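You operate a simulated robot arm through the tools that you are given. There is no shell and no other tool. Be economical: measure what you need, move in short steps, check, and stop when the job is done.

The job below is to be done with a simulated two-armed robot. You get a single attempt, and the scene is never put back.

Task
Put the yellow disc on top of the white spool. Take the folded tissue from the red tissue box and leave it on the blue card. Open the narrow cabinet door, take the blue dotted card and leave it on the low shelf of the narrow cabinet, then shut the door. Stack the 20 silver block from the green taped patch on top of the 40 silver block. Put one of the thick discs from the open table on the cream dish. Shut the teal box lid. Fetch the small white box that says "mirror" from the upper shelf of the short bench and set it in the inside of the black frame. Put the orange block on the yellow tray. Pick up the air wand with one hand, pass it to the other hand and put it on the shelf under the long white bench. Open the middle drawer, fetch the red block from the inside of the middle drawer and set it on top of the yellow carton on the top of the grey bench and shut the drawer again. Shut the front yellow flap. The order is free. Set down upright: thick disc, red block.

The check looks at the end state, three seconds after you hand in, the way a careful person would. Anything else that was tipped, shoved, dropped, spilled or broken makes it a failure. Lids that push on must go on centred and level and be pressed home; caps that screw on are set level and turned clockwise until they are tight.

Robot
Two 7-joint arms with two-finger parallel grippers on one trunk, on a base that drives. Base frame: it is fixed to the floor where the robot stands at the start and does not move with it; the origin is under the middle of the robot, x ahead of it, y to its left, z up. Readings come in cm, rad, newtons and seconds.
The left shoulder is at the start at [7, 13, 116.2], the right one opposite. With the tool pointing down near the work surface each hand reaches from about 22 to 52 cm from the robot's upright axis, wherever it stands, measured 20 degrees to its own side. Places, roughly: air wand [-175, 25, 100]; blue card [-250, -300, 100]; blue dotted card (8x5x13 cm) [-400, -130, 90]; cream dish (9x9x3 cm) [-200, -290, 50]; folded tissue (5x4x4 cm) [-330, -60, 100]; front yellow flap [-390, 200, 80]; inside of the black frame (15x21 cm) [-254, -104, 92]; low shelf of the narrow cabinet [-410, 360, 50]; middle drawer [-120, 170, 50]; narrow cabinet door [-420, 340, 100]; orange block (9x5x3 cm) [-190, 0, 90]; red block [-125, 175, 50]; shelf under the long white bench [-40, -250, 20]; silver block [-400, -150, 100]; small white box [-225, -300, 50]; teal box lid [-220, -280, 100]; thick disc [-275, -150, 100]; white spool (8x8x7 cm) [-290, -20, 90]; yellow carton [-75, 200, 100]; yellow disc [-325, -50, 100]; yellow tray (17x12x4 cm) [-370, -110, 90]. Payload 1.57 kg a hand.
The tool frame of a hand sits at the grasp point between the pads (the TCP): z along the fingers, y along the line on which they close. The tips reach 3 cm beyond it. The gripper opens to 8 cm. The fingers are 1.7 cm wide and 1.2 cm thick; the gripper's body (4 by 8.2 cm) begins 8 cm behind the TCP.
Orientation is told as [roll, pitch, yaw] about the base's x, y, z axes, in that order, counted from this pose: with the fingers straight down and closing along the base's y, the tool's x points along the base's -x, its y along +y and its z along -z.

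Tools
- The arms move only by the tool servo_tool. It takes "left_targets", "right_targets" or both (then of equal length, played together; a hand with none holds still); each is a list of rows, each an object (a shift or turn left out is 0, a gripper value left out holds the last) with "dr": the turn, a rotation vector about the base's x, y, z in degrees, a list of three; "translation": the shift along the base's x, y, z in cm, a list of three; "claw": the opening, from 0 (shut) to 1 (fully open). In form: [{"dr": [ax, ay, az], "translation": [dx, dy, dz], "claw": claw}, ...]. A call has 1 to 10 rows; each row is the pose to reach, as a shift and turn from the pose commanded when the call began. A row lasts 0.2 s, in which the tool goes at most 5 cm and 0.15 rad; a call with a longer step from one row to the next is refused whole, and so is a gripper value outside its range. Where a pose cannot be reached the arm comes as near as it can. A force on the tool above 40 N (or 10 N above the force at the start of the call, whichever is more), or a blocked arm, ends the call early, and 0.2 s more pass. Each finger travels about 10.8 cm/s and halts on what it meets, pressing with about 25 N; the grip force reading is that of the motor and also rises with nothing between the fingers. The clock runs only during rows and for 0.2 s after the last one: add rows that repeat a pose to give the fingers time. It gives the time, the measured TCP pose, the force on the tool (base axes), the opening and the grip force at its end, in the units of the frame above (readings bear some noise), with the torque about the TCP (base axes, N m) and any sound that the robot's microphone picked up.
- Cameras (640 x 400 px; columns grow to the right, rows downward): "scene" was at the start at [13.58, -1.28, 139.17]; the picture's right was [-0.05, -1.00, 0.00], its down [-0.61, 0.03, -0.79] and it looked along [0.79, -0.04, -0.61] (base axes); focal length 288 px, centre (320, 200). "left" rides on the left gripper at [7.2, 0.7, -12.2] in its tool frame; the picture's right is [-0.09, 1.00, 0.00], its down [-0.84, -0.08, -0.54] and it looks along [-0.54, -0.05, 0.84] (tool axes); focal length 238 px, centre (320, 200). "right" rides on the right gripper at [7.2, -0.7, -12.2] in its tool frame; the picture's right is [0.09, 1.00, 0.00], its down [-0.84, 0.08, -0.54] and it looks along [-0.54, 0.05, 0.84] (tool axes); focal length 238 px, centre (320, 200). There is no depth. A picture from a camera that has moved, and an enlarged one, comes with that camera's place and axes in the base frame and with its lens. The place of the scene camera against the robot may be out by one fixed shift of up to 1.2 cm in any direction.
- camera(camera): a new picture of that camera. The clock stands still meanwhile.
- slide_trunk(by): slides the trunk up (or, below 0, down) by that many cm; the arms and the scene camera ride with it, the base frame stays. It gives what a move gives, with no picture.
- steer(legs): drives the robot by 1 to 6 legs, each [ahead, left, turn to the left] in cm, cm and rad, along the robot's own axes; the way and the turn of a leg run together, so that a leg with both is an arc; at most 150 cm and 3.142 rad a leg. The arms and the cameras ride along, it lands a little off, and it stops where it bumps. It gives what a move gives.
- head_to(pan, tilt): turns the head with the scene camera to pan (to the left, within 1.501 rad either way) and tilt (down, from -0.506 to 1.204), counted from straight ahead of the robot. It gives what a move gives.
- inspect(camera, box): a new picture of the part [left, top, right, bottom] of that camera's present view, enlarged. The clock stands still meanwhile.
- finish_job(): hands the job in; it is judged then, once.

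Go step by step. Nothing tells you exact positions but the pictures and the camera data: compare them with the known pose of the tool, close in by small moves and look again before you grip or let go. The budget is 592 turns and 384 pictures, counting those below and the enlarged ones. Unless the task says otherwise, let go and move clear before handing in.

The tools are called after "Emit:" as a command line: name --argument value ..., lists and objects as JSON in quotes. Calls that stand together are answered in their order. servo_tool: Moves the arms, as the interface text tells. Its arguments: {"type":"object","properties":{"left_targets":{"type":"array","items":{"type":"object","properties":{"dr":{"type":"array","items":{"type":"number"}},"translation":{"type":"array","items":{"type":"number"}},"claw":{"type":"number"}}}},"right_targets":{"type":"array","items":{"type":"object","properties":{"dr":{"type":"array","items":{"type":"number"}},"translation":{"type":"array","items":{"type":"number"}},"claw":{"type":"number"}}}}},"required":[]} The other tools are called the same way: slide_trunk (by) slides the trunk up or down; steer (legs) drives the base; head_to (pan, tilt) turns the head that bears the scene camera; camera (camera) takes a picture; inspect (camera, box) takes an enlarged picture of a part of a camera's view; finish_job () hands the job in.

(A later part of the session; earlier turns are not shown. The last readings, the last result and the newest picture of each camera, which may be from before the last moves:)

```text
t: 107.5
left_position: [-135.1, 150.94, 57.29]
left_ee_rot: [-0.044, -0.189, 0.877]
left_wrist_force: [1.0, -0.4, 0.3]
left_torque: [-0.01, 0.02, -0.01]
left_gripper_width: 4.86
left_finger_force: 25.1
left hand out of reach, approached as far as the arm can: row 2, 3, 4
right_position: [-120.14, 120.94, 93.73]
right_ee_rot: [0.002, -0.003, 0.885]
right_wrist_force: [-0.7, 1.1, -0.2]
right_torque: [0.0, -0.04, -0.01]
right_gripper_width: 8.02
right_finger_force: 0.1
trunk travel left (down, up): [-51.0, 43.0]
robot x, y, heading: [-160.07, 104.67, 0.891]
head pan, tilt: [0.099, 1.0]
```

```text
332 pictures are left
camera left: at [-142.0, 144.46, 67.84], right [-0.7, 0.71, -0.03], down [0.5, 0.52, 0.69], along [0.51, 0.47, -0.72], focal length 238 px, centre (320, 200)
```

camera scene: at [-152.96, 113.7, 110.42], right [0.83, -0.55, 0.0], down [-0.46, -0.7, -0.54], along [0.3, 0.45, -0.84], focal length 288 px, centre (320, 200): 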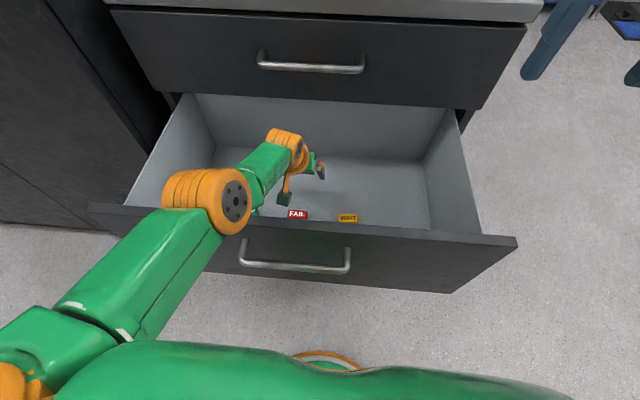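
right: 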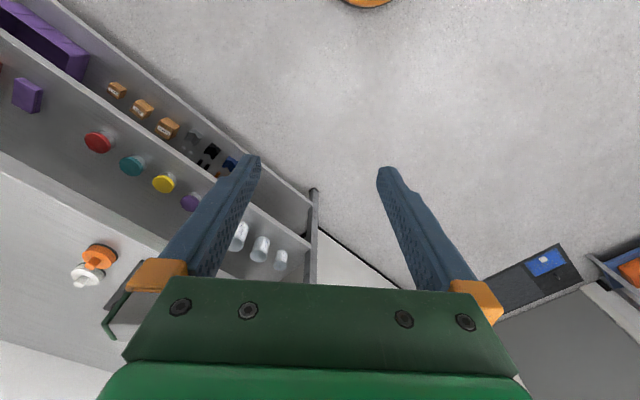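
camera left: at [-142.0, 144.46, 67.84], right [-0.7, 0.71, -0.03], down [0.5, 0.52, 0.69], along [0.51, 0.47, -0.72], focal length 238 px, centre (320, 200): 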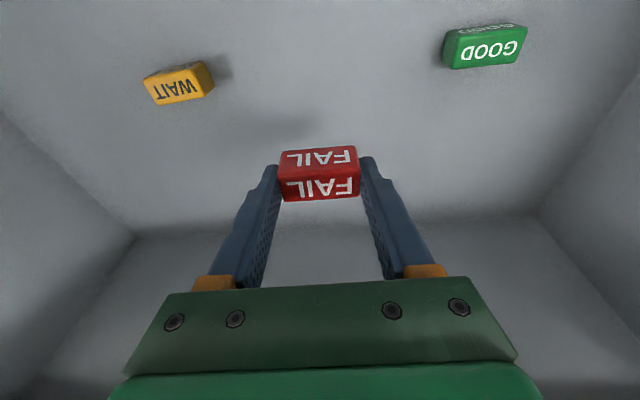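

Red block is held. I raise up and drive round to the front of the grey bench where the yellow carton is.

Emit:
slide_trunk --by 40

Emit:
steer --legs '[[-25, 0, 0], [0, -95, 0], [80, 0, 0]]'

Emit:
head_to --pan 0.9 --tilt 0.5

Emit:
camera --camera "scene"

```text
t: 111.3
left_position: [-135.12, 150.93, 97.21]
left_ee_rot: [-0.043, -0.19, 0.876]
left_wrist_force: [0.4, 0.6, 0.4]
left_torque: [-0.03, 0.01, -0.03]
left_gripper_width: 4.9
left_finger_force: 25.0
right_position: [-120.0, 120.98, 133.65]
right_ee_rot: [0.001, 0.0, 0.885]
right_wrist_force: [0.0, 0.5, -0.1]
right_torque: [0.04, -0.01, -0.03]
right_gripper_width: 8.0
right_finger_force: 0.0
trunk travel left (down, up): [-91.0, 3.0]
robot x, y, heading: [-159.57, 104.6, 0.885]
head pan, tilt: [0.099, 1.0]
```

```text
t: 121.6
left_position: [-27.85, 133.69, 97.37]
left_ee_rot: [-0.043, -0.19, 0.876]
left_wrist_force: [-0.6, -0.3, -0.2]
left_torque: [0.02, 0.02, 0.01]
left_gripper_width: 4.85
left_finger_force: 25.1
right_position: [-12.77, 103.72, 133.64]
right_ee_rot: [-0.001, -0.002, 0.887]
right_wrist_force: [-0.6, 0.5, -0.1]
right_torque: [0.02, 0.0, 0.01]
right_gripper_width: 8.01
right_finger_force: 0.2
trunk travel left (down, up): [-91.0, 3.0]
robot x, y, heading: [-52.79, 87.5, 0.888]
head pan, tilt: [0.099, 1.0]
```

```text
t: 122.7
left_position: [-27.72, 133.76, 97.24]
left_ee_rot: [-0.043, -0.19, 0.876]
left_wrist_force: [0.5, -0.1, 0.7]
left_torque: [0.01, 0.02, -0.02]
left_gripper_width: 4.91
left_finger_force: 25.5
right_position: [-12.83, 103.8, 133.67]
right_ee_rot: [0.001, -0.002, 0.886]
right_wrist_force: [0.4, -0.4, 0.0]
right_torque: [0.01, 0.0, 0.0]
right_gripper_width: 8.0
right_finger_force: 0.1
trunk travel left (down, up): [-91.0, 3.0]
robot x, y, heading: [-52.38, 87.72, 0.89]
head pan, tilt: [0.901, 0.499]
```

```text
331 pictures are left
camera scene: at [-51.32, 99.51, 151.53], right [0.98, 0.21, 0.0], down [0.1, -0.47, -0.88], along [-0.19, 0.86, -0.48], focal length 288 px, centre (320, 200)
```

scene: 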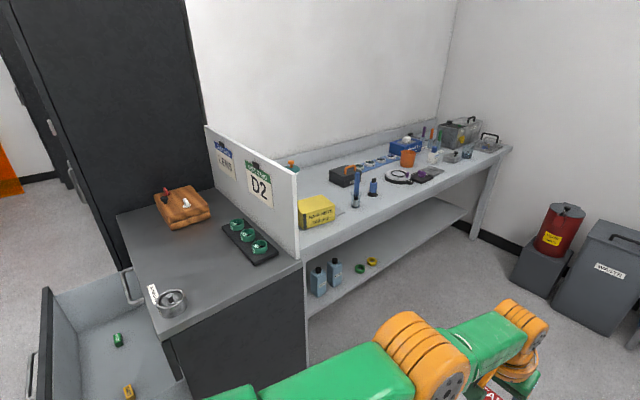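

Carton near (-74,196). To keep my left elbow away from the D2 panel I'll approach from heading ~2.86. Drive part-way and look.

Emit:
steer --legs '[[50, 0, 0], [0, 0, 1.97], [0, -51, 0]]'

Emit:
head_to --pan 0.0 --tilt 0.6

Emit:
camera --camera "scene"

```text
t: 132.9
left_position: [-59.07, 180.16, 97.17]
left_ee_rot: [-0.046, -0.19, 2.845]
left_wrist_force: [0.4, -0.5, 0.2]
left_torque: [0.03, 0.0, 0.02]
left_gripper_width: 4.87
left_finger_force: 24.7
right_position: [-37.27, 205.51, 133.69]
right_ee_rot: [-0.002, -0.003, 2.854]
right_wrist_force: [0.7, 0.1, 1.4]
right_torque: [0.01, -0.01, -0.02]
right_gripper_width: 8.02
right_finger_force: 0.2
trunk travel left (down, up): [-91.0, 3.0]
robot x, y, heading: [-6.97, 175.25, 2.853]
head pan, tilt: [0.901, 0.499]
```

```text
t: 134.1
left_position: [-58.84, 180.24, 97.27]
left_ee_rot: [-0.044, -0.19, 2.845]
left_wrist_force: [-0.1, 0.9, 1.1]
left_torque: [0.02, 0.0, 0.0]
left_gripper_width: 4.87
left_finger_force: 25.2
right_position: [-37.22, 205.59, 133.65]
right_ee_rot: [0.001, -0.001, 2.853]
right_wrist_force: [-0.9, 0.2, -0.3]
right_torque: [0.01, 0.02, 0.0]
right_gripper_width: 7.99
right_finger_force: 0.0
trunk travel left (down, up): [-91.0, 3.0]
robot x, y, heading: [-6.38, 175.25, 2.855]
head pan, tilt: [0.0, 0.6]
```

```text
330 pictures are left
camera scene: at [-20.35, 178.36, 150.62], right [0.28, 0.96, 0.0], down [0.54, -0.16, -0.82], along [-0.79, 0.23, -0.57], focal length 288 px, centre (320, 200)
```

scene: 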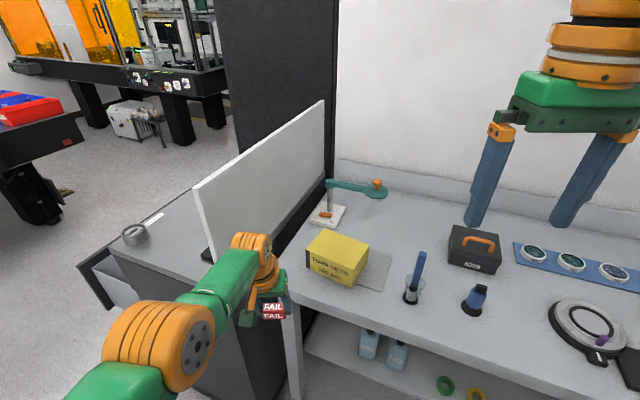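

Carton top is at about (-74.5,199,93.3). I lift the hand, shift it sideways, then drive in.

Emit:
servo_tool --left_targets '[{"translation": [0, 0, 3]}, {"translation": [1, 3, 6]}, {"translation": [2, 6.5, 7]}, {"translation": [3, 10, 7]}, {"translation": [3.9, 13, 7]}]'

Emit:
steer --legs '[[20, 0, 0]]'

Emit:
camera --camera "scene"

Emit:
camera --camera "left"

```text
t: 135.3
left_position: [-53.29, 190.48, 103.94]
left_ee_rot: [-0.047, -0.192, 2.844]
left_wrist_force: [-1.0, -0.2, -0.2]
left_torque: [0.01, -0.01, 0.0]
left_gripper_width: 4.9
left_finger_force: 24.8
left hand out of reach, approached as far as the arm can: row 1, 2, 3, 4, 5
right_position: [-37.28, 205.75, 133.58]
right_ee_rot: [0.0, -0.002, 2.853]
right_wrist_force: [-0.5, -0.1, 0.1]
right_torque: [-0.02, 0.0, -0.02]
right_gripper_width: 8.01
right_finger_force: 0.0
trunk travel left (down, up): [-91.0, 3.0]
robot x, y, heading: [-6.66, 175.38, 2.858]
head pan, tilt: [0.0, 0.6]
```

```text
t: 136.9
left_position: [-72.14, 195.92, 104.03]
left_ee_rot: [-0.044, -0.194, 2.847]
left_wrist_force: [1.0, -0.3, -0.3]
left_torque: [0.03, 0.03, 0.01]
left_gripper_width: 4.85
left_finger_force: 25.1
right_position: [-56.04, 211.16, 133.79]
right_ee_rot: [0.003, -0.006, 2.857]
right_wrist_force: [1.2, 0.9, 0.4]
right_torque: [-0.01, 0.02, -0.02]
right_gripper_width: 8.0
right_finger_force: 0.1
trunk travel left (down, up): [-91.0, 3.0]
robot x, y, heading: [-26.01, 181.34, 2.855]
head pan, tilt: [0.0, 0.6]
```

```text
329 pictures are left
camera scene: at [-39.02, 183.84, 150.68], right [0.28, 0.96, 0.0], down [0.54, -0.16, -0.83], along [-0.79, 0.23, -0.56], focal length 288 px, centre (320, 200)
```

scene: 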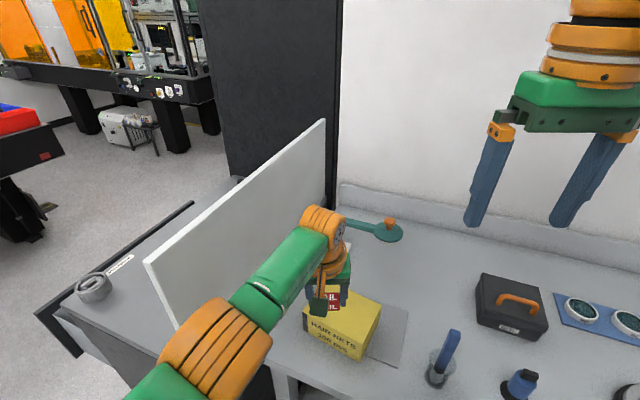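

```text
328 pictures are left
camera left: at [-63.56, 191.94, 114.56], right [-0.38, -0.92, -0.03], down [-0.67, 0.26, 0.7], along [-0.64, 0.28, -0.72], focal length 238 px, centre (320, 200)
```

left: 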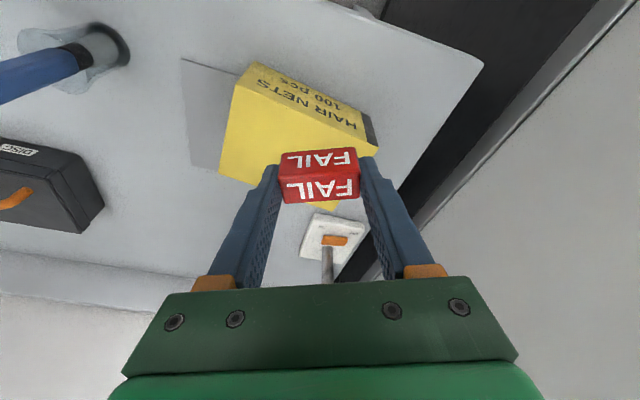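

Carton top centre projects to about (-75,200). I move over it by arm and descend partly.

Emit:
servo_tool --left_targets '[{"translation": [-0.8, 1.2, -1]}, {"translation": [-1.6, 2.4, -2]}, {"translation": [-2.3, 3.5, -3]}]'

Emit:
camera --camera "left"

Emit:
inspect --camera "scene" --box '[120, 180, 440, 380]'

```text
t: 137.7
left_position: [-71.81, 196.38, 102.16]
left_ee_rot: [-0.044, -0.191, 2.847]
left_wrist_force: [-0.3, 0.4, 0.0]
left_torque: [0.0, -0.01, -0.03]
left_gripper_width: 4.89
left_finger_force: 25.3
left hand out of reach, approached as far as the arm can: row 1, 2, 3
right_position: [-56.47, 211.26, 133.63]
right_ee_rot: [0.003, -0.003, 2.855]
right_wrist_force: [-0.5, -0.4, -0.2]
right_torque: [-0.02, 0.01, -0.02]
right_gripper_width: 8.01
right_finger_force: 0.1
trunk travel left (down, up): [-91.0, 3.0]
robot x, y, heading: [-26.54, 180.83, 2.86]
head pan, tilt: [0.0, 0.6]
```

```text
327 pictures are left
camera left: at [-63.25, 192.52, 112.61], right [-0.38, -0.92, -0.03], down [-0.67, 0.26, 0.69], along [-0.63, 0.28, -0.72], focal length 238 px, centre (320, 200)
```

left: 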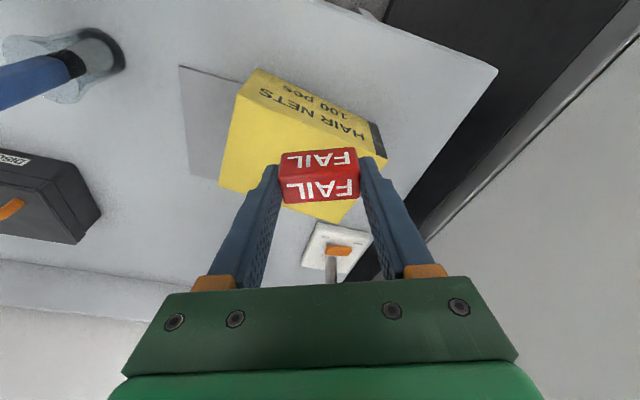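

```text
2.00 times, centred on (280, 280) of scene
camera zoom: at [-39.54, 184.02, 150.62], right [0.28, 0.96, 0.0], down [0.54, -0.16, -0.82], along [-0.79, 0.23, -0.57], focal length 576 px, centre (400, 40)
```

zoom: 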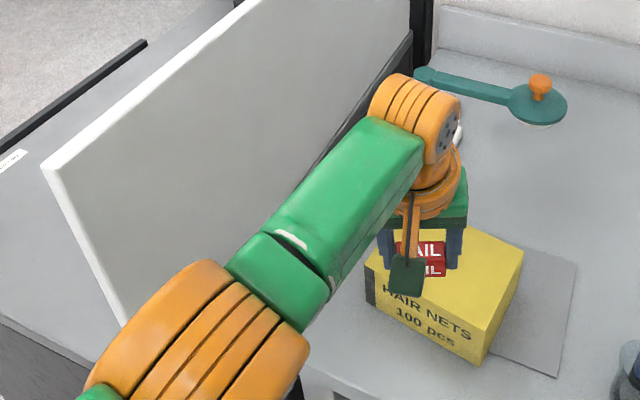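

Reach-limited; a small base nudge does it instead.

Emit:
steer --legs '[[3.5, -2.2, 0]]'

Emit:
camera --camera "left"

```text
t: 138.6
left_position: [-74.21, 198.96, 102.36]
left_ee_rot: [-0.048, -0.195, 2.851]
left_wrist_force: [1.0, -0.9, -1.3]
left_torque: [-0.01, 0.02, 0.03]
left_gripper_width: 4.9
left_finger_force: 24.9
right_position: [-58.62, 213.66, 134.0]
right_ee_rot: [-0.003, -0.007, 2.855]
right_wrist_force: [1.4, -0.1, 0.7]
right_torque: [0.04, 0.04, 0.04]
right_gripper_width: 7.95
right_finger_force: 0.1
trunk travel left (down, up): [-91.0, 3.0]
robot x, y, heading: [-28.86, 184.27, 2.865]
head pan, tilt: [0.0, 0.6]
```

```text
325 pictures are left
camera left: at [-65.49, 195.05, 112.86], right [-0.38, -0.92, -0.03], down [-0.67, 0.26, 0.7], along [-0.64, 0.29, -0.72], focal length 238 px, centre (320, 200)
```

left: 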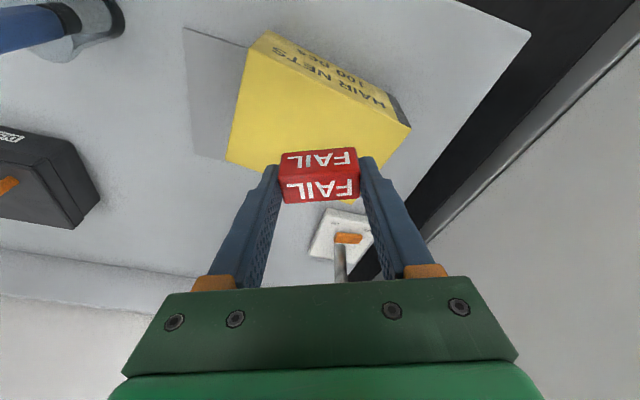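

Nudge once more and lower with the trunk.

Emit:
steer --legs '[[1.5, -1.6, 0]]'

Emit:
slide_trunk --by -4

Emit:
camera --camera "left"

Emit:
inspect --camera "scene" --box '[260, 220, 420, 320]'

```text
t: 139.4
left_position: [-75.31, 200.93, 102.26]
left_ee_rot: [-0.046, -0.193, 2.848]
left_wrist_force: [0.4, -1.1, -0.1]
left_torque: [0.08, 0.0, 0.0]
left_gripper_width: 4.89
left_finger_force: 25.8
right_position: [-59.86, 215.76, 133.89]
right_ee_rot: [-0.003, -0.004, 2.856]
right_wrist_force: [0.2, -0.7, -0.1]
right_torque: [0.06, 0.02, -0.02]
right_gripper_width: 7.99
right_finger_force: 0.0
trunk travel left (down, up): [-91.0, 3.0]
robot x, y, heading: [-29.87, 185.92, 2.856]
head pan, tilt: [0.0, 0.6]
```

```text
t: 140.2
left_position: [-75.65, 201.4, 98.09]
left_ee_rot: [-0.044, -0.19, 2.847]
left_wrist_force: [-0.4, -0.3, -0.4]
left_torque: [-0.02, -0.04, 0.0]
left_gripper_width: 4.88
left_finger_force: 25.3
right_position: [-60.19, 216.34, 129.62]
right_ee_rot: [0.001, -0.002, 2.855]
right_wrist_force: [0.3, -0.5, 0.7]
right_torque: [0.04, -0.03, 0.03]
right_gripper_width: 7.99
right_finger_force: 0.0
trunk travel left (down, up): [-87.0, 7.0]
robot x, y, heading: [-29.8, 186.26, 2.86]
head pan, tilt: [0.0, 0.6]
```

```text
324 pictures are left
camera left: at [-66.92, 197.55, 108.62], right [-0.38, -0.92, -0.03], down [-0.67, 0.26, 0.69], along [-0.63, 0.28, -0.72], focal length 238 px, centre (320, 200)
```

left: 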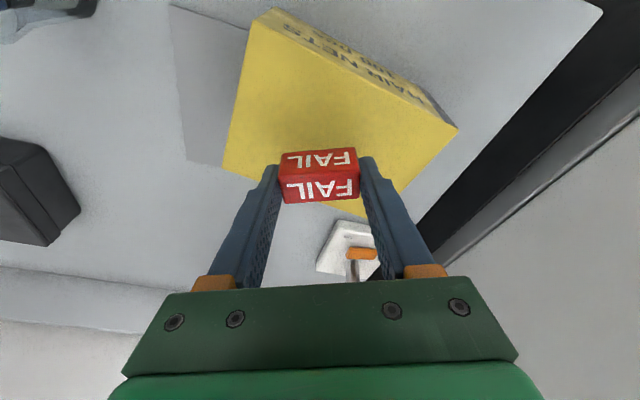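

```text
4.00 times, centred on (340, 270) of scene
camera zoom: at [-43.19, 189.05, 146.62], right [0.28, 0.96, 0.0], down [0.54, -0.16, -0.83], along [-0.79, 0.23, -0.57], focal length 1151 px, centre (240, -80)
```

zoom: 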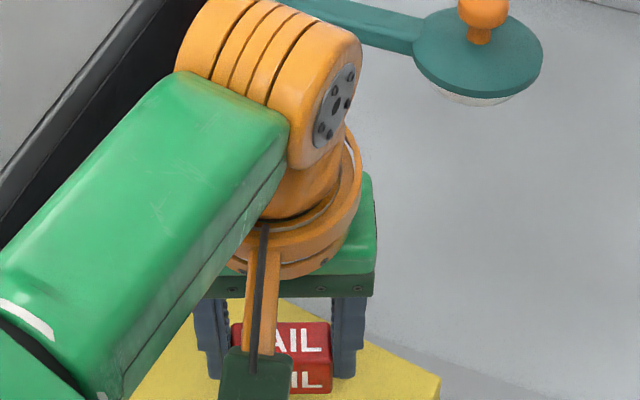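

Block is ~1.5 cm too far forward; pull back and lower until contact.

Emit:
servo_tool --left_targets '[{"translation": [0.7, -0.4, 0]}, {"translation": [1.4, -0.7, 0]}, {"translation": [1.4, -0.7, -0.7]}, {"translation": [1.4, -0.7, -1.3]}]'

Emit:
inspect --camera "left" --box '[200, 60, 440, 240]'

```text
t: 141.2
left_position: [-74.29, 200.85, 96.78]
left_ee_rot: [-0.041, -0.189, 2.846]
left_wrist_force: [0.9, -0.1, -1.1]
left_torque: [0.0, -0.01, 0.0]
left_gripper_width: 4.89
left_finger_force: 24.4
right_position: [-60.15, 216.38, 129.67]
right_ee_rot: [0.001, 0.0, 2.858]
right_wrist_force: [-0.9, -0.6, 0.1]
right_torque: [-0.01, -0.05, 0.0]
right_gripper_width: 8.02
right_finger_force: 0.0
trunk travel left (down, up): [-87.0, 7.0]
robot x, y, heading: [-30.19, 186.22, 2.859]
head pan, tilt: [0.0, 0.6]
```

```text
2.22 times, centred on (320, 150) of left
camera zoom: at [-65.54, 196.89, 107.29], right [-0.38, -0.92, -0.03], down [-0.67, 0.26, 0.69], along [-0.63, 0.28, -0.72], focal length 530 px, centre (320, 311)
```

zoom: 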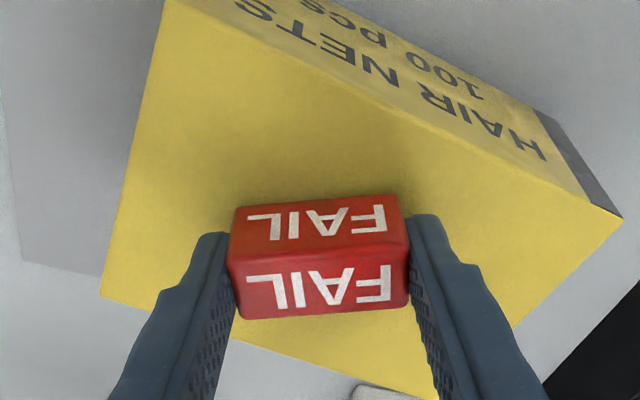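

Nearly touching. Lower gently until contact force.

Emit:
servo_tool --left_targets '[{"translation": [0, 0, -0.3]}, {"translation": [0, 0, -0.6]}, {"translation": [0, 0, -0.6]}]'

```text
t: 142.1
left_position: [-74.24, 200.78, 96.08]
left_ee_rot: [-0.043, -0.188, 2.846]
left_wrist_force: [-0.3, 0.4, -0.3]
left_torque: [0.01, 0.02, 0.04]
left_gripper_width: 4.89
left_finger_force: 25.5
right_position: [-60.22, 216.36, 129.64]
right_ee_rot: [0.001, 0.0, 2.856]
right_wrist_force: [0.3, -0.4, -0.6]
right_torque: [0.01, -0.01, 0.0]
right_gripper_width: 8.03
right_finger_force: 0.1
trunk travel left (down, up): [-87.0, 7.0]
robot x, y, heading: [-29.66, 186.4, 2.855]
head pan, tilt: [0.0, 0.6]
```

Emit:
servo_tool --left_targets '[{"translation": [0, 0, -0.3]}, {"translation": [0, 0, -0.6]}, {"translation": [0, 0, -0.6]}]'

Emit:
inspect --camera "left" --box '[200, 60, 440, 240]'

```text
t: 142.9
left_position: [-74.18, 200.74, 96.13]
left_ee_rot: [-0.043, -0.206, 2.844]
left_wrist_force: [0.2, -2.4, 13.9]
left_torque: [-0.51, 0.09, -0.04]
left_gripper_width: 4.9
left_finger_force: 25.2
right_position: [-59.76, 216.14, 129.86]
right_ee_rot: [-0.001, -0.005, 2.855]
right_wrist_force: [-0.1, 0.9, 0.3]
right_torque: [0.01, -0.01, -0.01]
right_gripper_width: 8.0
right_finger_force: 0.0
trunk travel left (down, up): [-87.0, 7.0]
robot x, y, heading: [-29.75, 186.15, 2.86]
head pan, tilt: [0.0, 0.6]
stopped in row 3 (left hand): the force on the tool passed its limit at 41 N (the readings are from after the stop); the commanded pose is now the measured one
```

```text
2.22 times, centred on (320, 150) of left
camera zoom: at [-65.27, 196.8, 106.5], right [-0.39, -0.92, -0.02], down [-0.66, 0.26, 0.71], along [-0.64, 0.29, -0.71], focal length 530 px, centre (320, 311)
```

zoom: 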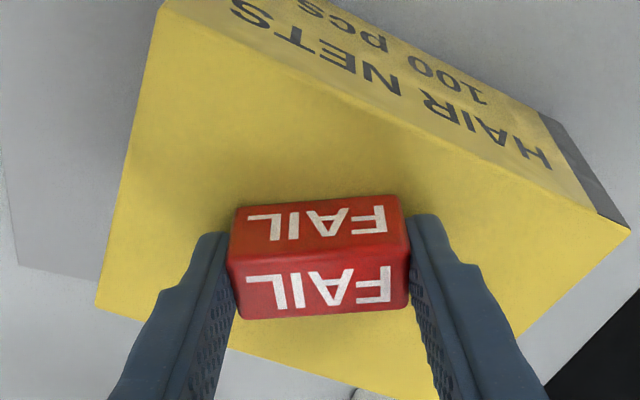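

Contact made. Release and lift away.

Emit:
servo_tool --left_targets '[{"translation": [0, 0, 0.2], "claw": 0.65}, {"translation": [0, 0, 0.2], "claw": 0.75}, {"translation": [0, 0, 0.2], "claw": 0.8}, {"translation": [0.3, -0.1, 3]}, {"translation": [0.5, -0.2, 7]}]'

Emit:
camera --camera "left"

```text
t: 144.2
left_position: [-73.58, 200.67, 102.96]
left_ee_rot: [-0.043, -0.2, 2.846]
left_wrist_force: [-0.9, 0.1, 0.4]
left_torque: [-0.01, -0.02, 0.03]
left_gripper_width: 6.43
left_finger_force: 0.1
right_position: [-60.01, 216.3, 129.59]
right_ee_rot: [0.003, -0.003, 2.857]
right_wrist_force: [0.4, 0.2, -0.9]
right_torque: [-0.01, 0.01, 0.0]
right_gripper_width: 8.03
right_finger_force: 0.1
trunk travel left (down, up): [-87.0, 7.0]
robot x, y, heading: [-29.65, 185.98, 2.858]
head pan, tilt: [0.0, 0.6]
```

```text
320 pictures are left
camera left: at [-64.87, 196.72, 113.43], right [-0.38, -0.92, -0.02], down [-0.67, 0.26, 0.7], along [-0.64, 0.28, -0.71], focal length 238 px, centre (320, 200)
```

left: 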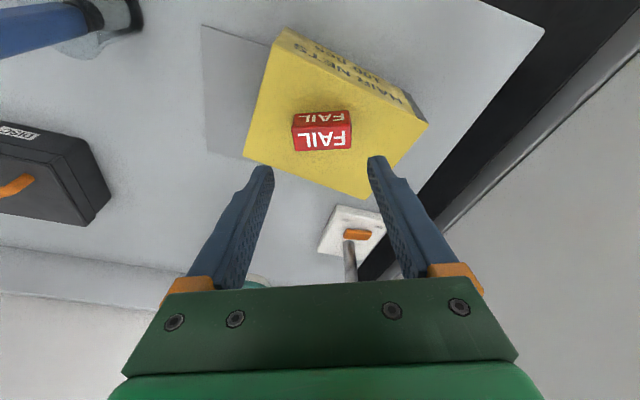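

Red block stands on the carton. Now back to shut the drawer.

Emit:
steer --legs '[[-25, 0, 0], [0, 51, 0], [0, 0, -1.97], [-129, 0, 0], [0, 84, 0]]'

Emit:
head_to --pan 0.1 --tilt 0.7

Emit:
camera --camera "scene"

```text
t: 163.5
left_position: [-135.92, 118.33, 102.89]
left_ee_rot: [-0.043, -0.2, 0.872]
left_wrist_force: [0.1, -0.3, 0.1]
left_torque: [-0.01, -0.01, 0.04]
left_gripper_width: 6.38
left_finger_force: 0.1
right_position: [-126.67, 99.68, 129.54]
right_ee_rot: [0.003, 0.0, 0.882]
right_wrist_force: [-0.6, -0.7, -0.2]
right_torque: [-0.02, 0.02, 0.0]
right_gripper_width: 8.0
right_finger_force: 0.1
trunk travel left (down, up): [-87.0, 7.0]
robot x, y, heading: [-166.21, 83.85, 0.885]
head pan, tilt: [0.0, 0.6]
```

```text
t: 164.1
left_position: [-135.85, 118.38, 102.95]
left_ee_rot: [-0.044, -0.201, 0.874]
left_wrist_force: [0.2, 0.2, -0.3]
left_torque: [0.01, 0.0, 0.0]
left_gripper_width: 6.39
left_finger_force: 0.1
right_position: [-126.81, 99.71, 129.67]
right_ee_rot: [0.001, -0.002, 0.884]
right_wrist_force: [-0.6, 0.9, -0.9]
right_torque: [0.0, -0.04, 0.0]
right_gripper_width: 7.97
right_finger_force: 0.0
trunk travel left (down, up): [-87.0, 7.0]
robot x, y, heading: [-166.43, 83.49, 0.888]
head pan, tilt: [0.099, 0.7]
```

```text
319 pictures are left
camera scene: at [-158.74, 93.76, 145.76], right [0.83, -0.55, 0.0], down [-0.36, -0.54, -0.77], along [0.42, 0.64, -0.64], focal length 288 px, centre (320, 200)
```

scene: 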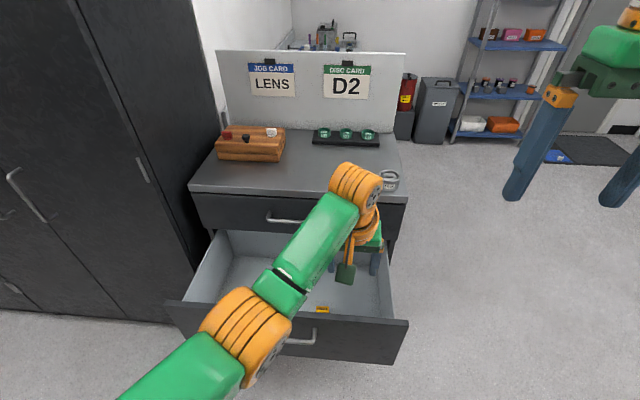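

Move the left hand in front of the handle, close it, lower the trunk.

Emit:
servo_tool --left_targets '[{"translation": [-3.6, 0.3, 0], "claw": 0.4}, {"translation": [-7.2, 0.7, 0], "claw": 0}, {"translation": [-10.8, 1.0, 0]}, {"translation": [-14.4, 1.4, 0]}, {"translation": [-17.9, 1.7, 0]}]'

Emit:
camera --camera "left"

```text
t: 165.3
left_position: [-154.03, 120.17, 102.92]
left_ee_rot: [-0.045, -0.2, 0.873]
left_wrist_force: [0.4, -0.1, -0.8]
left_torque: [0.01, -0.02, 0.02]
left_gripper_width: 0.01
left_finger_force: 21.8
right_position: [-127.05, 99.86, 129.85]
right_ee_rot: [-0.001, -0.003, 0.884]
right_wrist_force: [-0.8, 0.9, -0.9]
right_torque: [0.03, 0.0, 0.01]
right_gripper_width: 8.0
right_finger_force: 0.0
trunk travel left (down, up): [-87.0, 7.0]
robot x, y, heading: [-166.6, 83.51, 0.882]
head pan, tilt: [0.099, 0.7]
```

```text
318 pictures are left
camera left: at [-160.95, 113.72, 113.42], right [-0.7, 0.72, -0.03], down [0.5, 0.51, 0.7], along [0.51, 0.48, -0.71], focal length 238 px, centre (320, 200)
```

left: 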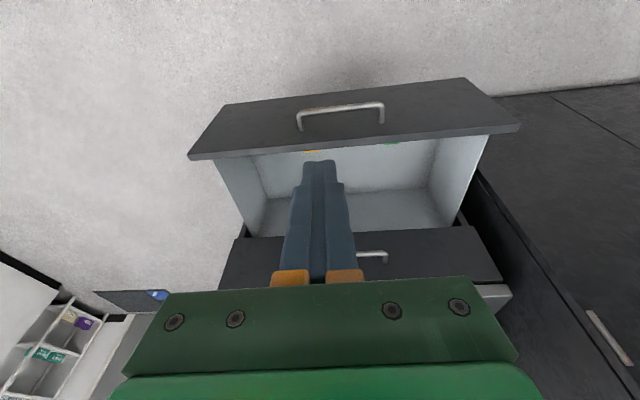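

Hand is ~12 cm in front of the handle. Lower 40 cm, then drive forward to push it shut.

Emit:
slide_trunk --by -40

Emit:
steer --legs '[[25, 0, 0]]'

Emit:
head_to --pan 0.1 --tilt 0.6

Emit:
camera --camera "scene"

```text
t: 169.2
left_position: [-153.71, 120.23, 62.94]
left_ee_rot: [-0.044, -0.199, 0.873]
left_wrist_force: [-0.4, -0.1, -0.1]
left_torque: [0.0, -0.02, 0.06]
left_gripper_width: 0.0
left_finger_force: 20.9
right_position: [-126.73, 99.69, 89.77]
right_ee_rot: [0.002, -0.001, 0.884]
right_wrist_force: [-0.8, 0.2, -0.4]
right_torque: [0.0, 0.02, -0.02]
right_gripper_width: 7.99
right_finger_force: 0.1
trunk travel left (down, up): [-47.0, 47.0]
robot x, y, heading: [-166.4, 83.42, 0.877]
head pan, tilt: [0.099, 0.7]
```

```text
t: 171.0
left_position: [-138.19, 139.55, 62.95]
left_ee_rot: [-0.044, -0.199, 0.875]
left_wrist_force: [-1.0, 0.7, 0.7]
left_torque: [0.05, 0.02, -0.01]
left_gripper_width: 0.0
left_finger_force: 21.8
right_position: [-110.99, 119.33, 89.62]
right_ee_rot: [0.002, -0.002, 0.886]
right_wrist_force: [-0.4, -0.2, 0.4]
right_torque: [-0.01, 0.02, -0.02]
right_gripper_width: 8.0
right_finger_force: 0.1
trunk travel left (down, up): [-47.0, 47.0]
robot x, y, heading: [-150.98, 102.96, 0.89]
head pan, tilt: [0.099, 0.7]
```

```text
t: 171.7
left_position: [-138.13, 139.57, 62.93]
left_ee_rot: [-0.042, -0.2, 0.876]
left_wrist_force: [-0.8, 0.1, 0.1]
left_torque: [0.01, 0.03, 0.0]
left_gripper_width: 0.01
left_finger_force: 21.2
right_position: [-111.15, 119.12, 89.66]
right_ee_rot: [0.001, -0.001, 0.888]
right_wrist_force: [-0.1, 0.8, 0.1]
right_torque: [0.01, 0.04, 0.01]
right_gripper_width: 8.0
right_finger_force: 0.1
trunk travel left (down, up): [-47.0, 47.0]
robot x, y, heading: [-150.34, 102.95, 0.886]
head pan, tilt: [0.099, 0.6]
```

```text
317 pictures are left
camera scene: at [-142.84, 113.45, 106.62], right [0.84, -0.55, 0.0], down [-0.31, -0.47, -0.82], along [0.45, 0.69, -0.57], focal length 288 px, centre (320, 200)
```

scene: 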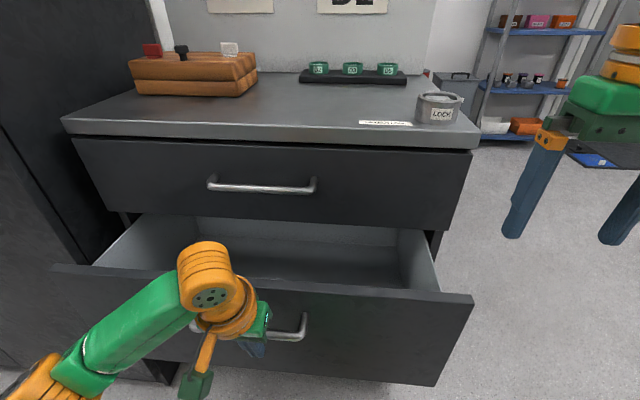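

Drawer follows smoothly. Push the remaining ~16 cm.

Emit:
steer --legs '[[16, 0, 0]]'

Emit:
camera --camera "scene"

```text
t: 173.1
left_position: [-128.09, 152.08, 63.05]
left_ee_rot: [-0.044, -0.202, 0.877]
left_wrist_force: [-5.7, -6.0, -3.0]
left_torque: [-0.06, -0.05, 0.01]
left_gripper_width: 0.0
left_finger_force: 21.0
right_position: [-101.08, 131.63, 89.81]
right_ee_rot: [0.0, -0.003, 0.885]
right_wrist_force: [-0.1, -0.3, 0.3]
right_torque: [-0.03, 0.02, 0.02]
right_gripper_width: 8.0
right_finger_force: 0.1
trunk travel left (down, up): [-47.0, 47.0]
robot x, y, heading: [-140.62, 115.81, 0.884]
head pan, tilt: [0.099, 0.6]
```

```text
316 pictures are left
camera scene: at [-132.77, 125.9, 106.64], right [0.83, -0.55, 0.0], down [-0.31, -0.47, -0.83], along [0.46, 0.69, -0.56], focal length 288 px, centre (320, 200)
```

scene: 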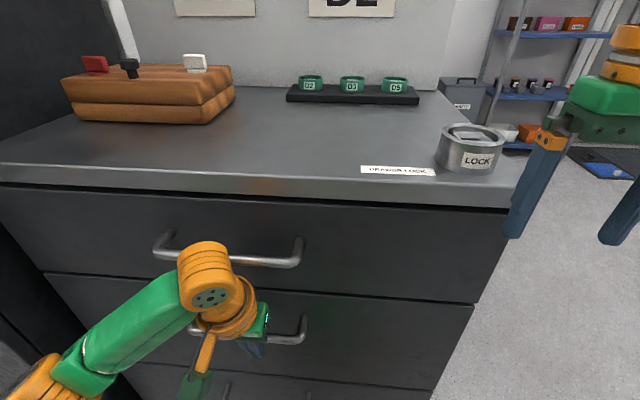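

Drawer is shut. Back off, raise up and turn round to the optical table.

Emit:
steer --legs '[[-25, 0, 0]]'

Emit:
slide_trunk --by 40

Emit:
steer --legs '[[0, 0, 3.1]]'

Emit:
camera --camera "scene"

```text
t: 174.9
left_position: [-143.74, 132.41, 62.95]
left_ee_rot: [-0.043, -0.2, 0.872]
left_wrist_force: [0.5, -0.6, -1.0]
left_torque: [0.03, -0.01, -0.01]
left_gripper_width: 0.0
left_finger_force: 21.3
right_position: [-116.79, 112.11, 89.62]
right_ee_rot: [0.0, -0.002, 0.879]
right_wrist_force: [0.5, -0.8, -0.5]
right_torque: [0.03, 0.0, 0.02]
right_gripper_width: 8.02
right_finger_force: 0.1
trunk travel left (down, up): [-47.0, 47.0]
robot x, y, heading: [-156.2, 96.15, 0.885]
head pan, tilt: [0.099, 0.6]
```

```text
t: 178.7
left_position: [-143.67, 132.61, 102.96]
left_ee_rot: [-0.044, -0.199, 0.872]
left_wrist_force: [0.6, -0.1, -0.3]
left_torque: [0.01, -0.01, 0.01]
left_gripper_width: 0.01
left_finger_force: 21.2
right_position: [-116.79, 112.28, 129.7]
right_ee_rot: [0.0, -0.001, 0.882]
right_wrist_force: [-0.7, 0.6, 0.0]
right_torque: [-0.04, 0.01, 0.0]
right_gripper_width: 7.99
right_finger_force: 0.0
trunk travel left (down, up): [-87.0, 7.0]
robot x, y, heading: [-156.51, 96.25, 0.883]
head pan, tilt: [0.099, 0.6]
```

```text
t: 186.3
left_position: [-171.74, 60.61, 103.06]
left_ee_rot: [-0.044, -0.199, -2.341]
left_wrist_force: [-0.9, 0.2, 0.3]
left_torque: [-0.01, -0.04, -0.04]
left_gripper_width: 0.01
left_finger_force: 21.2
right_position: [-197.28, 82.84, 129.6]
right_ee_rot: [0.003, -0.003, -2.33]
right_wrist_force: [-0.2, 0.4, -0.7]
right_torque: [0.02, -0.01, -0.02]
right_gripper_width: 7.98
right_finger_force: 0.1
trunk travel left (down, up): [-87.0, 7.0]
robot x, y, heading: [-156.44, 96.31, -2.33]
head pan, tilt: [0.099, 0.6]
```

```text
315 pictures are left
camera scene: at [-165.45, 84.58, 146.62], right [-0.79, 0.61, 0.0], down [0.35, 0.45, -0.82], along [-0.5, -0.65, -0.57], focal length 288 px, centre (320, 200)
```

scene: 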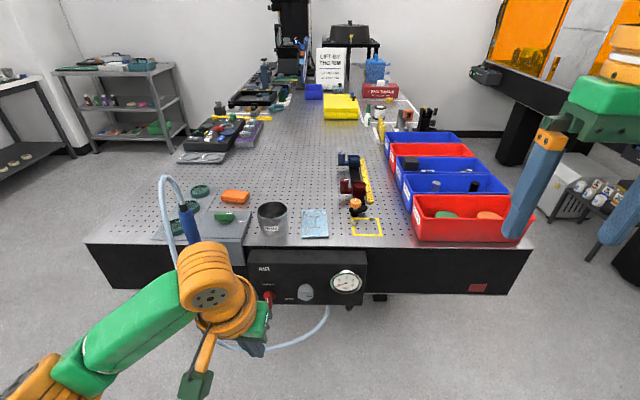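

Great overview of the optical table. I'll zoom on it.

Emit:
inspect --camera "scene" --box '[140, 130, 400, 300]'

Emit:
inspect --camera "scene" --box '[170, 40, 450, 215]'

Emit:
inspect --camera "scene" --box '[40, 40, 200, 150]'

```text
2.35 times, centred on (270, 215) of scene
camera zoom: at [-165.45, 84.58, 146.62], right [-0.79, 0.61, 0.0], down [0.35, 0.45, -0.82], along [-0.5, -0.65, -0.57], focal length 677 px, centre (438, 165)
```

zoom: 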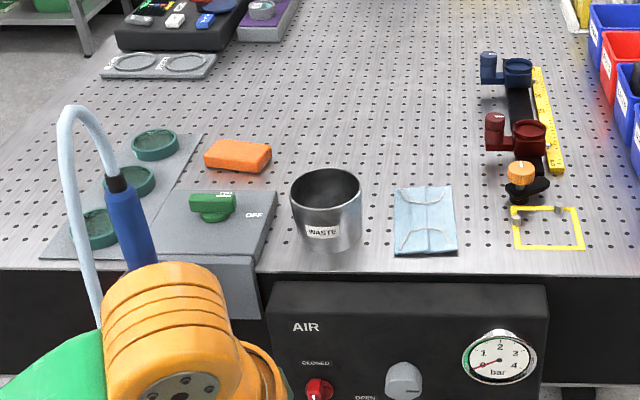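

```text
2.29 times, centred on (310, 128) of scene
camera zoom: at [-165.45, 84.58, 146.62], right [-0.79, 0.61, 0.0], down [0.35, 0.45, -0.82], along [-0.5, -0.65, -0.57], focal length 658 px, centre (343, 366)
```

zoom: 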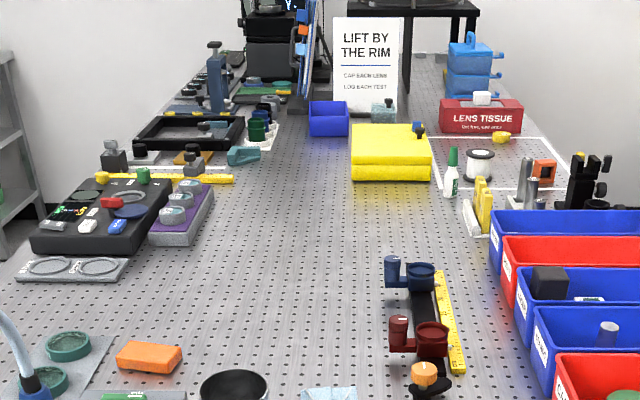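

```text
3.64 times, centred on (120, 95) of scene
camera zoom: at [-165.45, 84.58, 146.62], right [-0.79, 0.61, 0.0], down [0.35, 0.45, -0.82], along [-0.5, -0.65, -0.57], focal length 1047 px, centre (1047, 582)
```

zoom: 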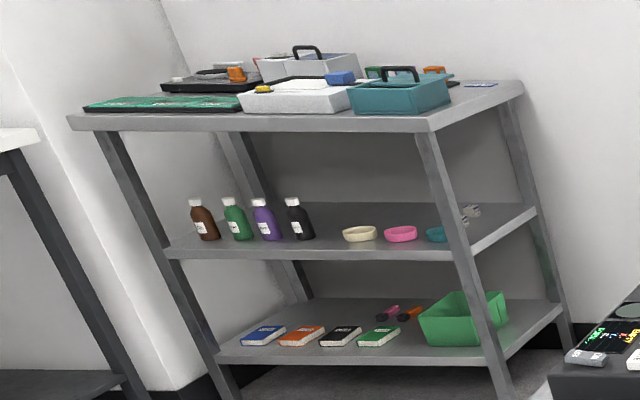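

Clear layout now. The air wand stands in a holder by the near-left corner, orange block behind it. I'll take the wand first: move in front of it and look closely.

Emit:
steer --legs '[[6, 28, 0.07]]'

Emit:
head_to --pan 0.15 --tilt 0.75

Emit:
camera --camera "scene"

Emit:
camera --camera "left"

```text
t: 188.3
left_position: [-152.04, 36.42, 102.97]
left_ee_rot: [-0.042, -0.2, -2.269]
left_wrist_force: [0.4, 0.2, 0.9]
left_torque: [0.0, 0.0, -0.02]
left_gripper_width: 0.03
left_finger_force: 21.2
right_position: [-179.02, 57.02, 129.66]
right_ee_rot: [0.004, -0.001, -2.258]
right_wrist_force: [-0.1, 0.7, 0.6]
right_torque: [-0.02, -0.04, 0.01]
right_gripper_width: 8.01
right_finger_force: 0.1
trunk travel left (down, up): [-87.0, 7.0]
robot x, y, heading: [-139.09, 72.63, -2.255]
head pan, tilt: [0.099, 0.6]
```

```text
t: 189.0
left_position: [-151.86, 36.27, 102.98]
left_ee_rot: [-0.043, -0.199, -2.268]
left_wrist_force: [0.1, -0.6, 0.0]
left_torque: [-0.02, -0.01, 0.02]
left_gripper_width: 0.0
left_finger_force: 21.5
right_position: [-178.87, 56.73, 129.67]
right_ee_rot: [0.002, -0.002, -2.258]
right_wrist_force: [0.2, -0.8, 0.0]
right_torque: [0.03, 0.0, -0.01]
right_gripper_width: 7.99
right_finger_force: 0.1
trunk travel left (down, up): [-87.0, 7.0]
robot x, y, heading: [-139.45, 72.96, -2.257]
head pan, tilt: [0.15, 0.75]
```

```text
311 pictures are left
camera scene: at [-146.67, 60.89, 145.34], right [-0.86, 0.51, 0.0], down [0.35, 0.59, -0.73], along [-0.37, -0.63, -0.68], focal length 288 px, centre (320, 200)
```

scene: 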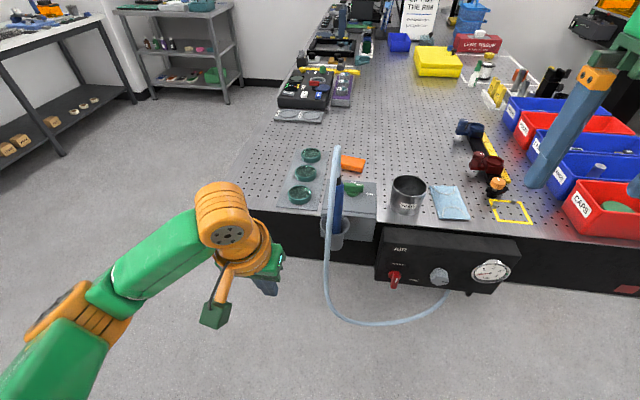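

```text
310 pictures are left
camera left: at [-144.85, 42.74, 113.44], right [0.7, -0.71, -0.02], down [-0.5, -0.51, 0.7], along [-0.51, -0.48, -0.71], focal length 238 px, centre (320, 200)
```

left: 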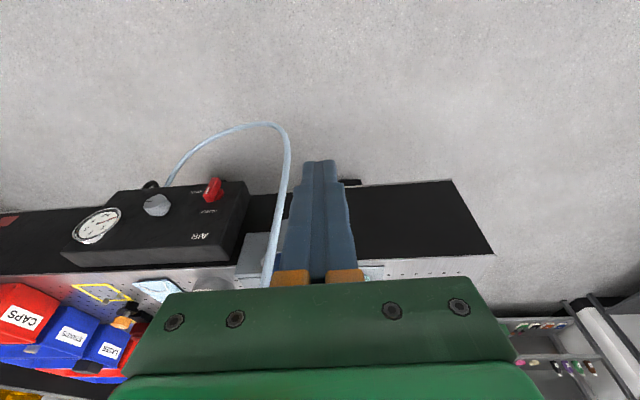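

Emit:
inspect --camera "scene" --box '[270, 130, 470, 330]'

```text
2.00 times, centred on (370, 230) of scene
camera zoom: at [-146.67, 60.89, 145.34], right [-0.86, 0.51, 0.0], down [0.35, 0.59, -0.73], along [-0.37, -0.63, -0.68], focal length 576 px, centre (220, 140)
```

zoom: 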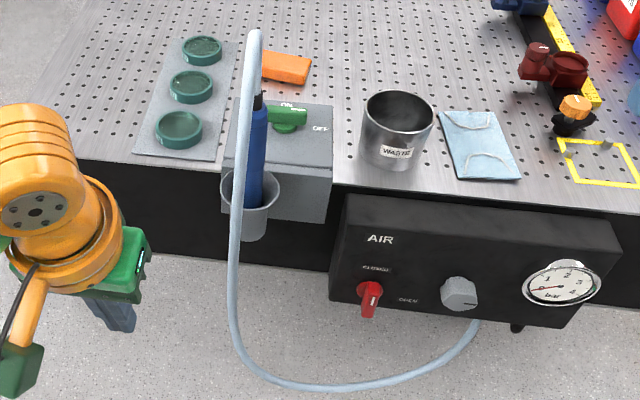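

The wand's blue body is at about (-173,23.6,102), standing in a cup. I'll tilt the left hand forward, open, and approach to a pre-grasp.

Emit:
servo_tool --left_targets '[{"dr": [-6.1, 5, 0], "translation": [-1, 0, 1], "claw": 0.5}, {"dr": [-12.2, 10, 0], "translation": [-2, 0, 1], "claw": 1}, {"dr": [-18.3, 15, 0], "translation": [-4, 0, 1]}, {"dr": [-24.4, 20, 0], "translation": [-6, 0, 1]}, {"dr": [-30.5, 25, 0], "translation": [-8, 0, 1]}, {"dr": [-36.6, 30, 0], "translation": [-9, 0, 1]}, {"dr": [-42.6, 34.8, 0], "translation": [-10, 0, 1]}]'

Emit:
camera --camera "left"

Emit:
camera --camera "scene"

```text
t: 190.6
left_position: [-161.8, 36.31, 104.09]
left_ee_rot: [-0.016, -1.16, -2.29]
left_wrist_force: [0.2, -0.4, -0.2]
left_torque: [-0.02, -0.02, 0.03]
left_gripper_width: 7.99
left_finger_force: 0.0
right_position: [-178.8, 56.72, 129.63]
right_ee_rot: [0.001, -0.003, -2.259]
right_wrist_force: [0.2, -0.3, 0.5]
right_torque: [0.0, -0.01, -0.02]
right_gripper_width: 7.98
right_finger_force: 0.1
trunk travel left (down, up): [-87.0, 7.0]
robot x, y, heading: [-138.97, 72.52, -2.255]
head pan, tilt: [0.15, 0.75]
```

```text
308 pictures are left
camera left: at [-151.93, 46.28, 102.28], right [0.72, -0.69, 0.08], down [0.06, 0.17, 0.98], along [-0.7, -0.7, 0.16], focal length 238 px, centre (320, 200)
```

left: 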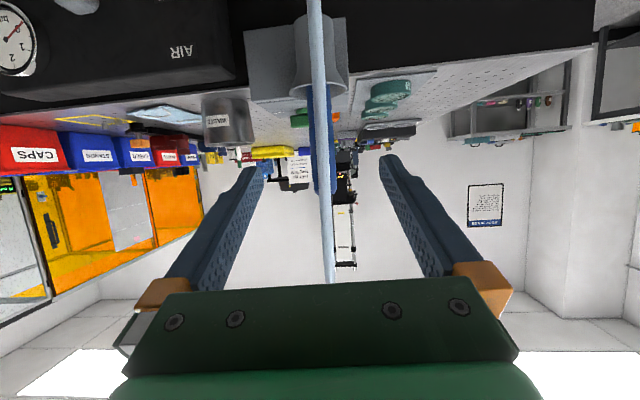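

```text
307 pictures are left
camera scene: at [-146.63, 60.9, 145.34], right [-0.86, 0.51, 0.0], down [0.35, 0.59, -0.73], along [-0.37, -0.63, -0.68], focal length 288 px, centre (320, 200)
```

scene: 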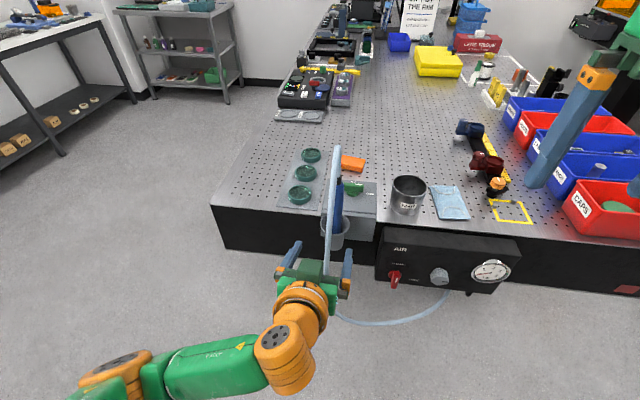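

Emit:
inspect --camera "left" --box '[240, 0, 420, 290]'

```text
1.38 times, centred on (330, 145) of left
camera zoom: at [-151.93, 46.28, 102.28], right [0.72, -0.69, 0.08], down [0.06, 0.17, 0.98], along [-0.7, -0.7, 0.16], focal length 329 px, centre (306, 276)
```

zoom: 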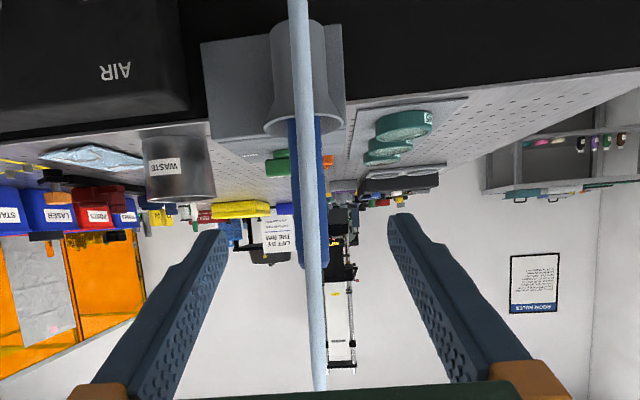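

The hose hangs between my hand and the wand. I'll go round: back, left, then yaw the hand 50° to approach from the left side.

Emit:
servo_tool --left_targets '[{"translation": [2.5, 3.1, 0]}, {"translation": [6.4, -0.1, 0], "dr": [0, 0, -8]}, {"translation": [10.2, -3.2, 0], "dr": [0, 0, -16]}, {"translation": [14.1, -6.4, 0], "dr": [0, 0, -24]}, {"translation": [11.6, -9.5, 0], "dr": [0, 0, -32]}, {"translation": [9, -10.5, 0], "dr": [0, 0, -40]}, {"translation": [6.1, -11.5, -0.5], "dr": [0, 0, -48]}]'

Emit:
camera --camera "left"

Emit:
camera --camera "scene"

```text
refused: row 2 steps farther than a row can; nothing moved
```

```text
305 pictures are left
camera left: at [-151.93, 46.28, 102.28], right [0.72, -0.69, 0.08], down [0.06, 0.17, 0.98], along [-0.7, -0.7, 0.16], focal length 238 px, centre (320, 200)
```

left: 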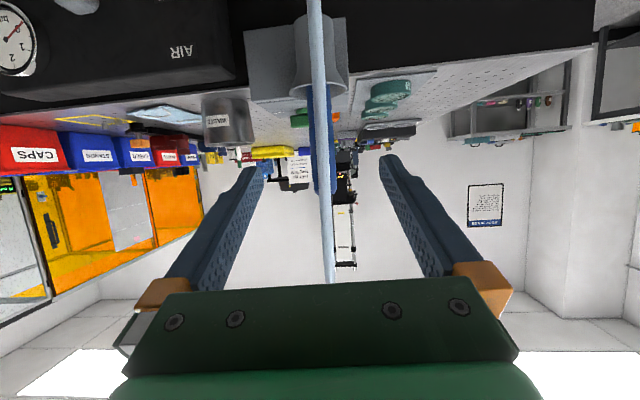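

```text
304 pictures are left
camera scene: at [-146.63, 60.9, 145.34], right [-0.86, 0.51, 0.0], down [0.35, 0.59, -0.73], along [-0.37, -0.63, -0.68], focal length 288 px, centre (320, 200)
```

scene: 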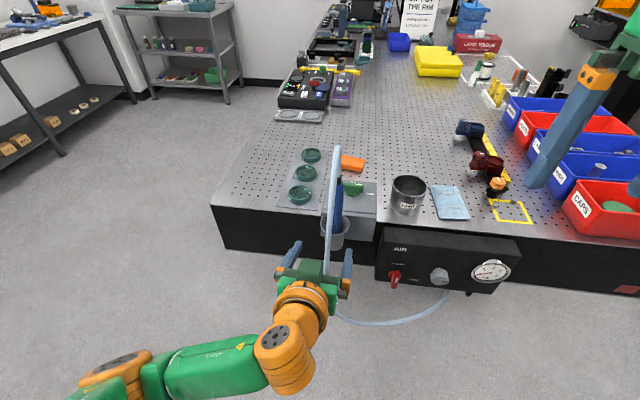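

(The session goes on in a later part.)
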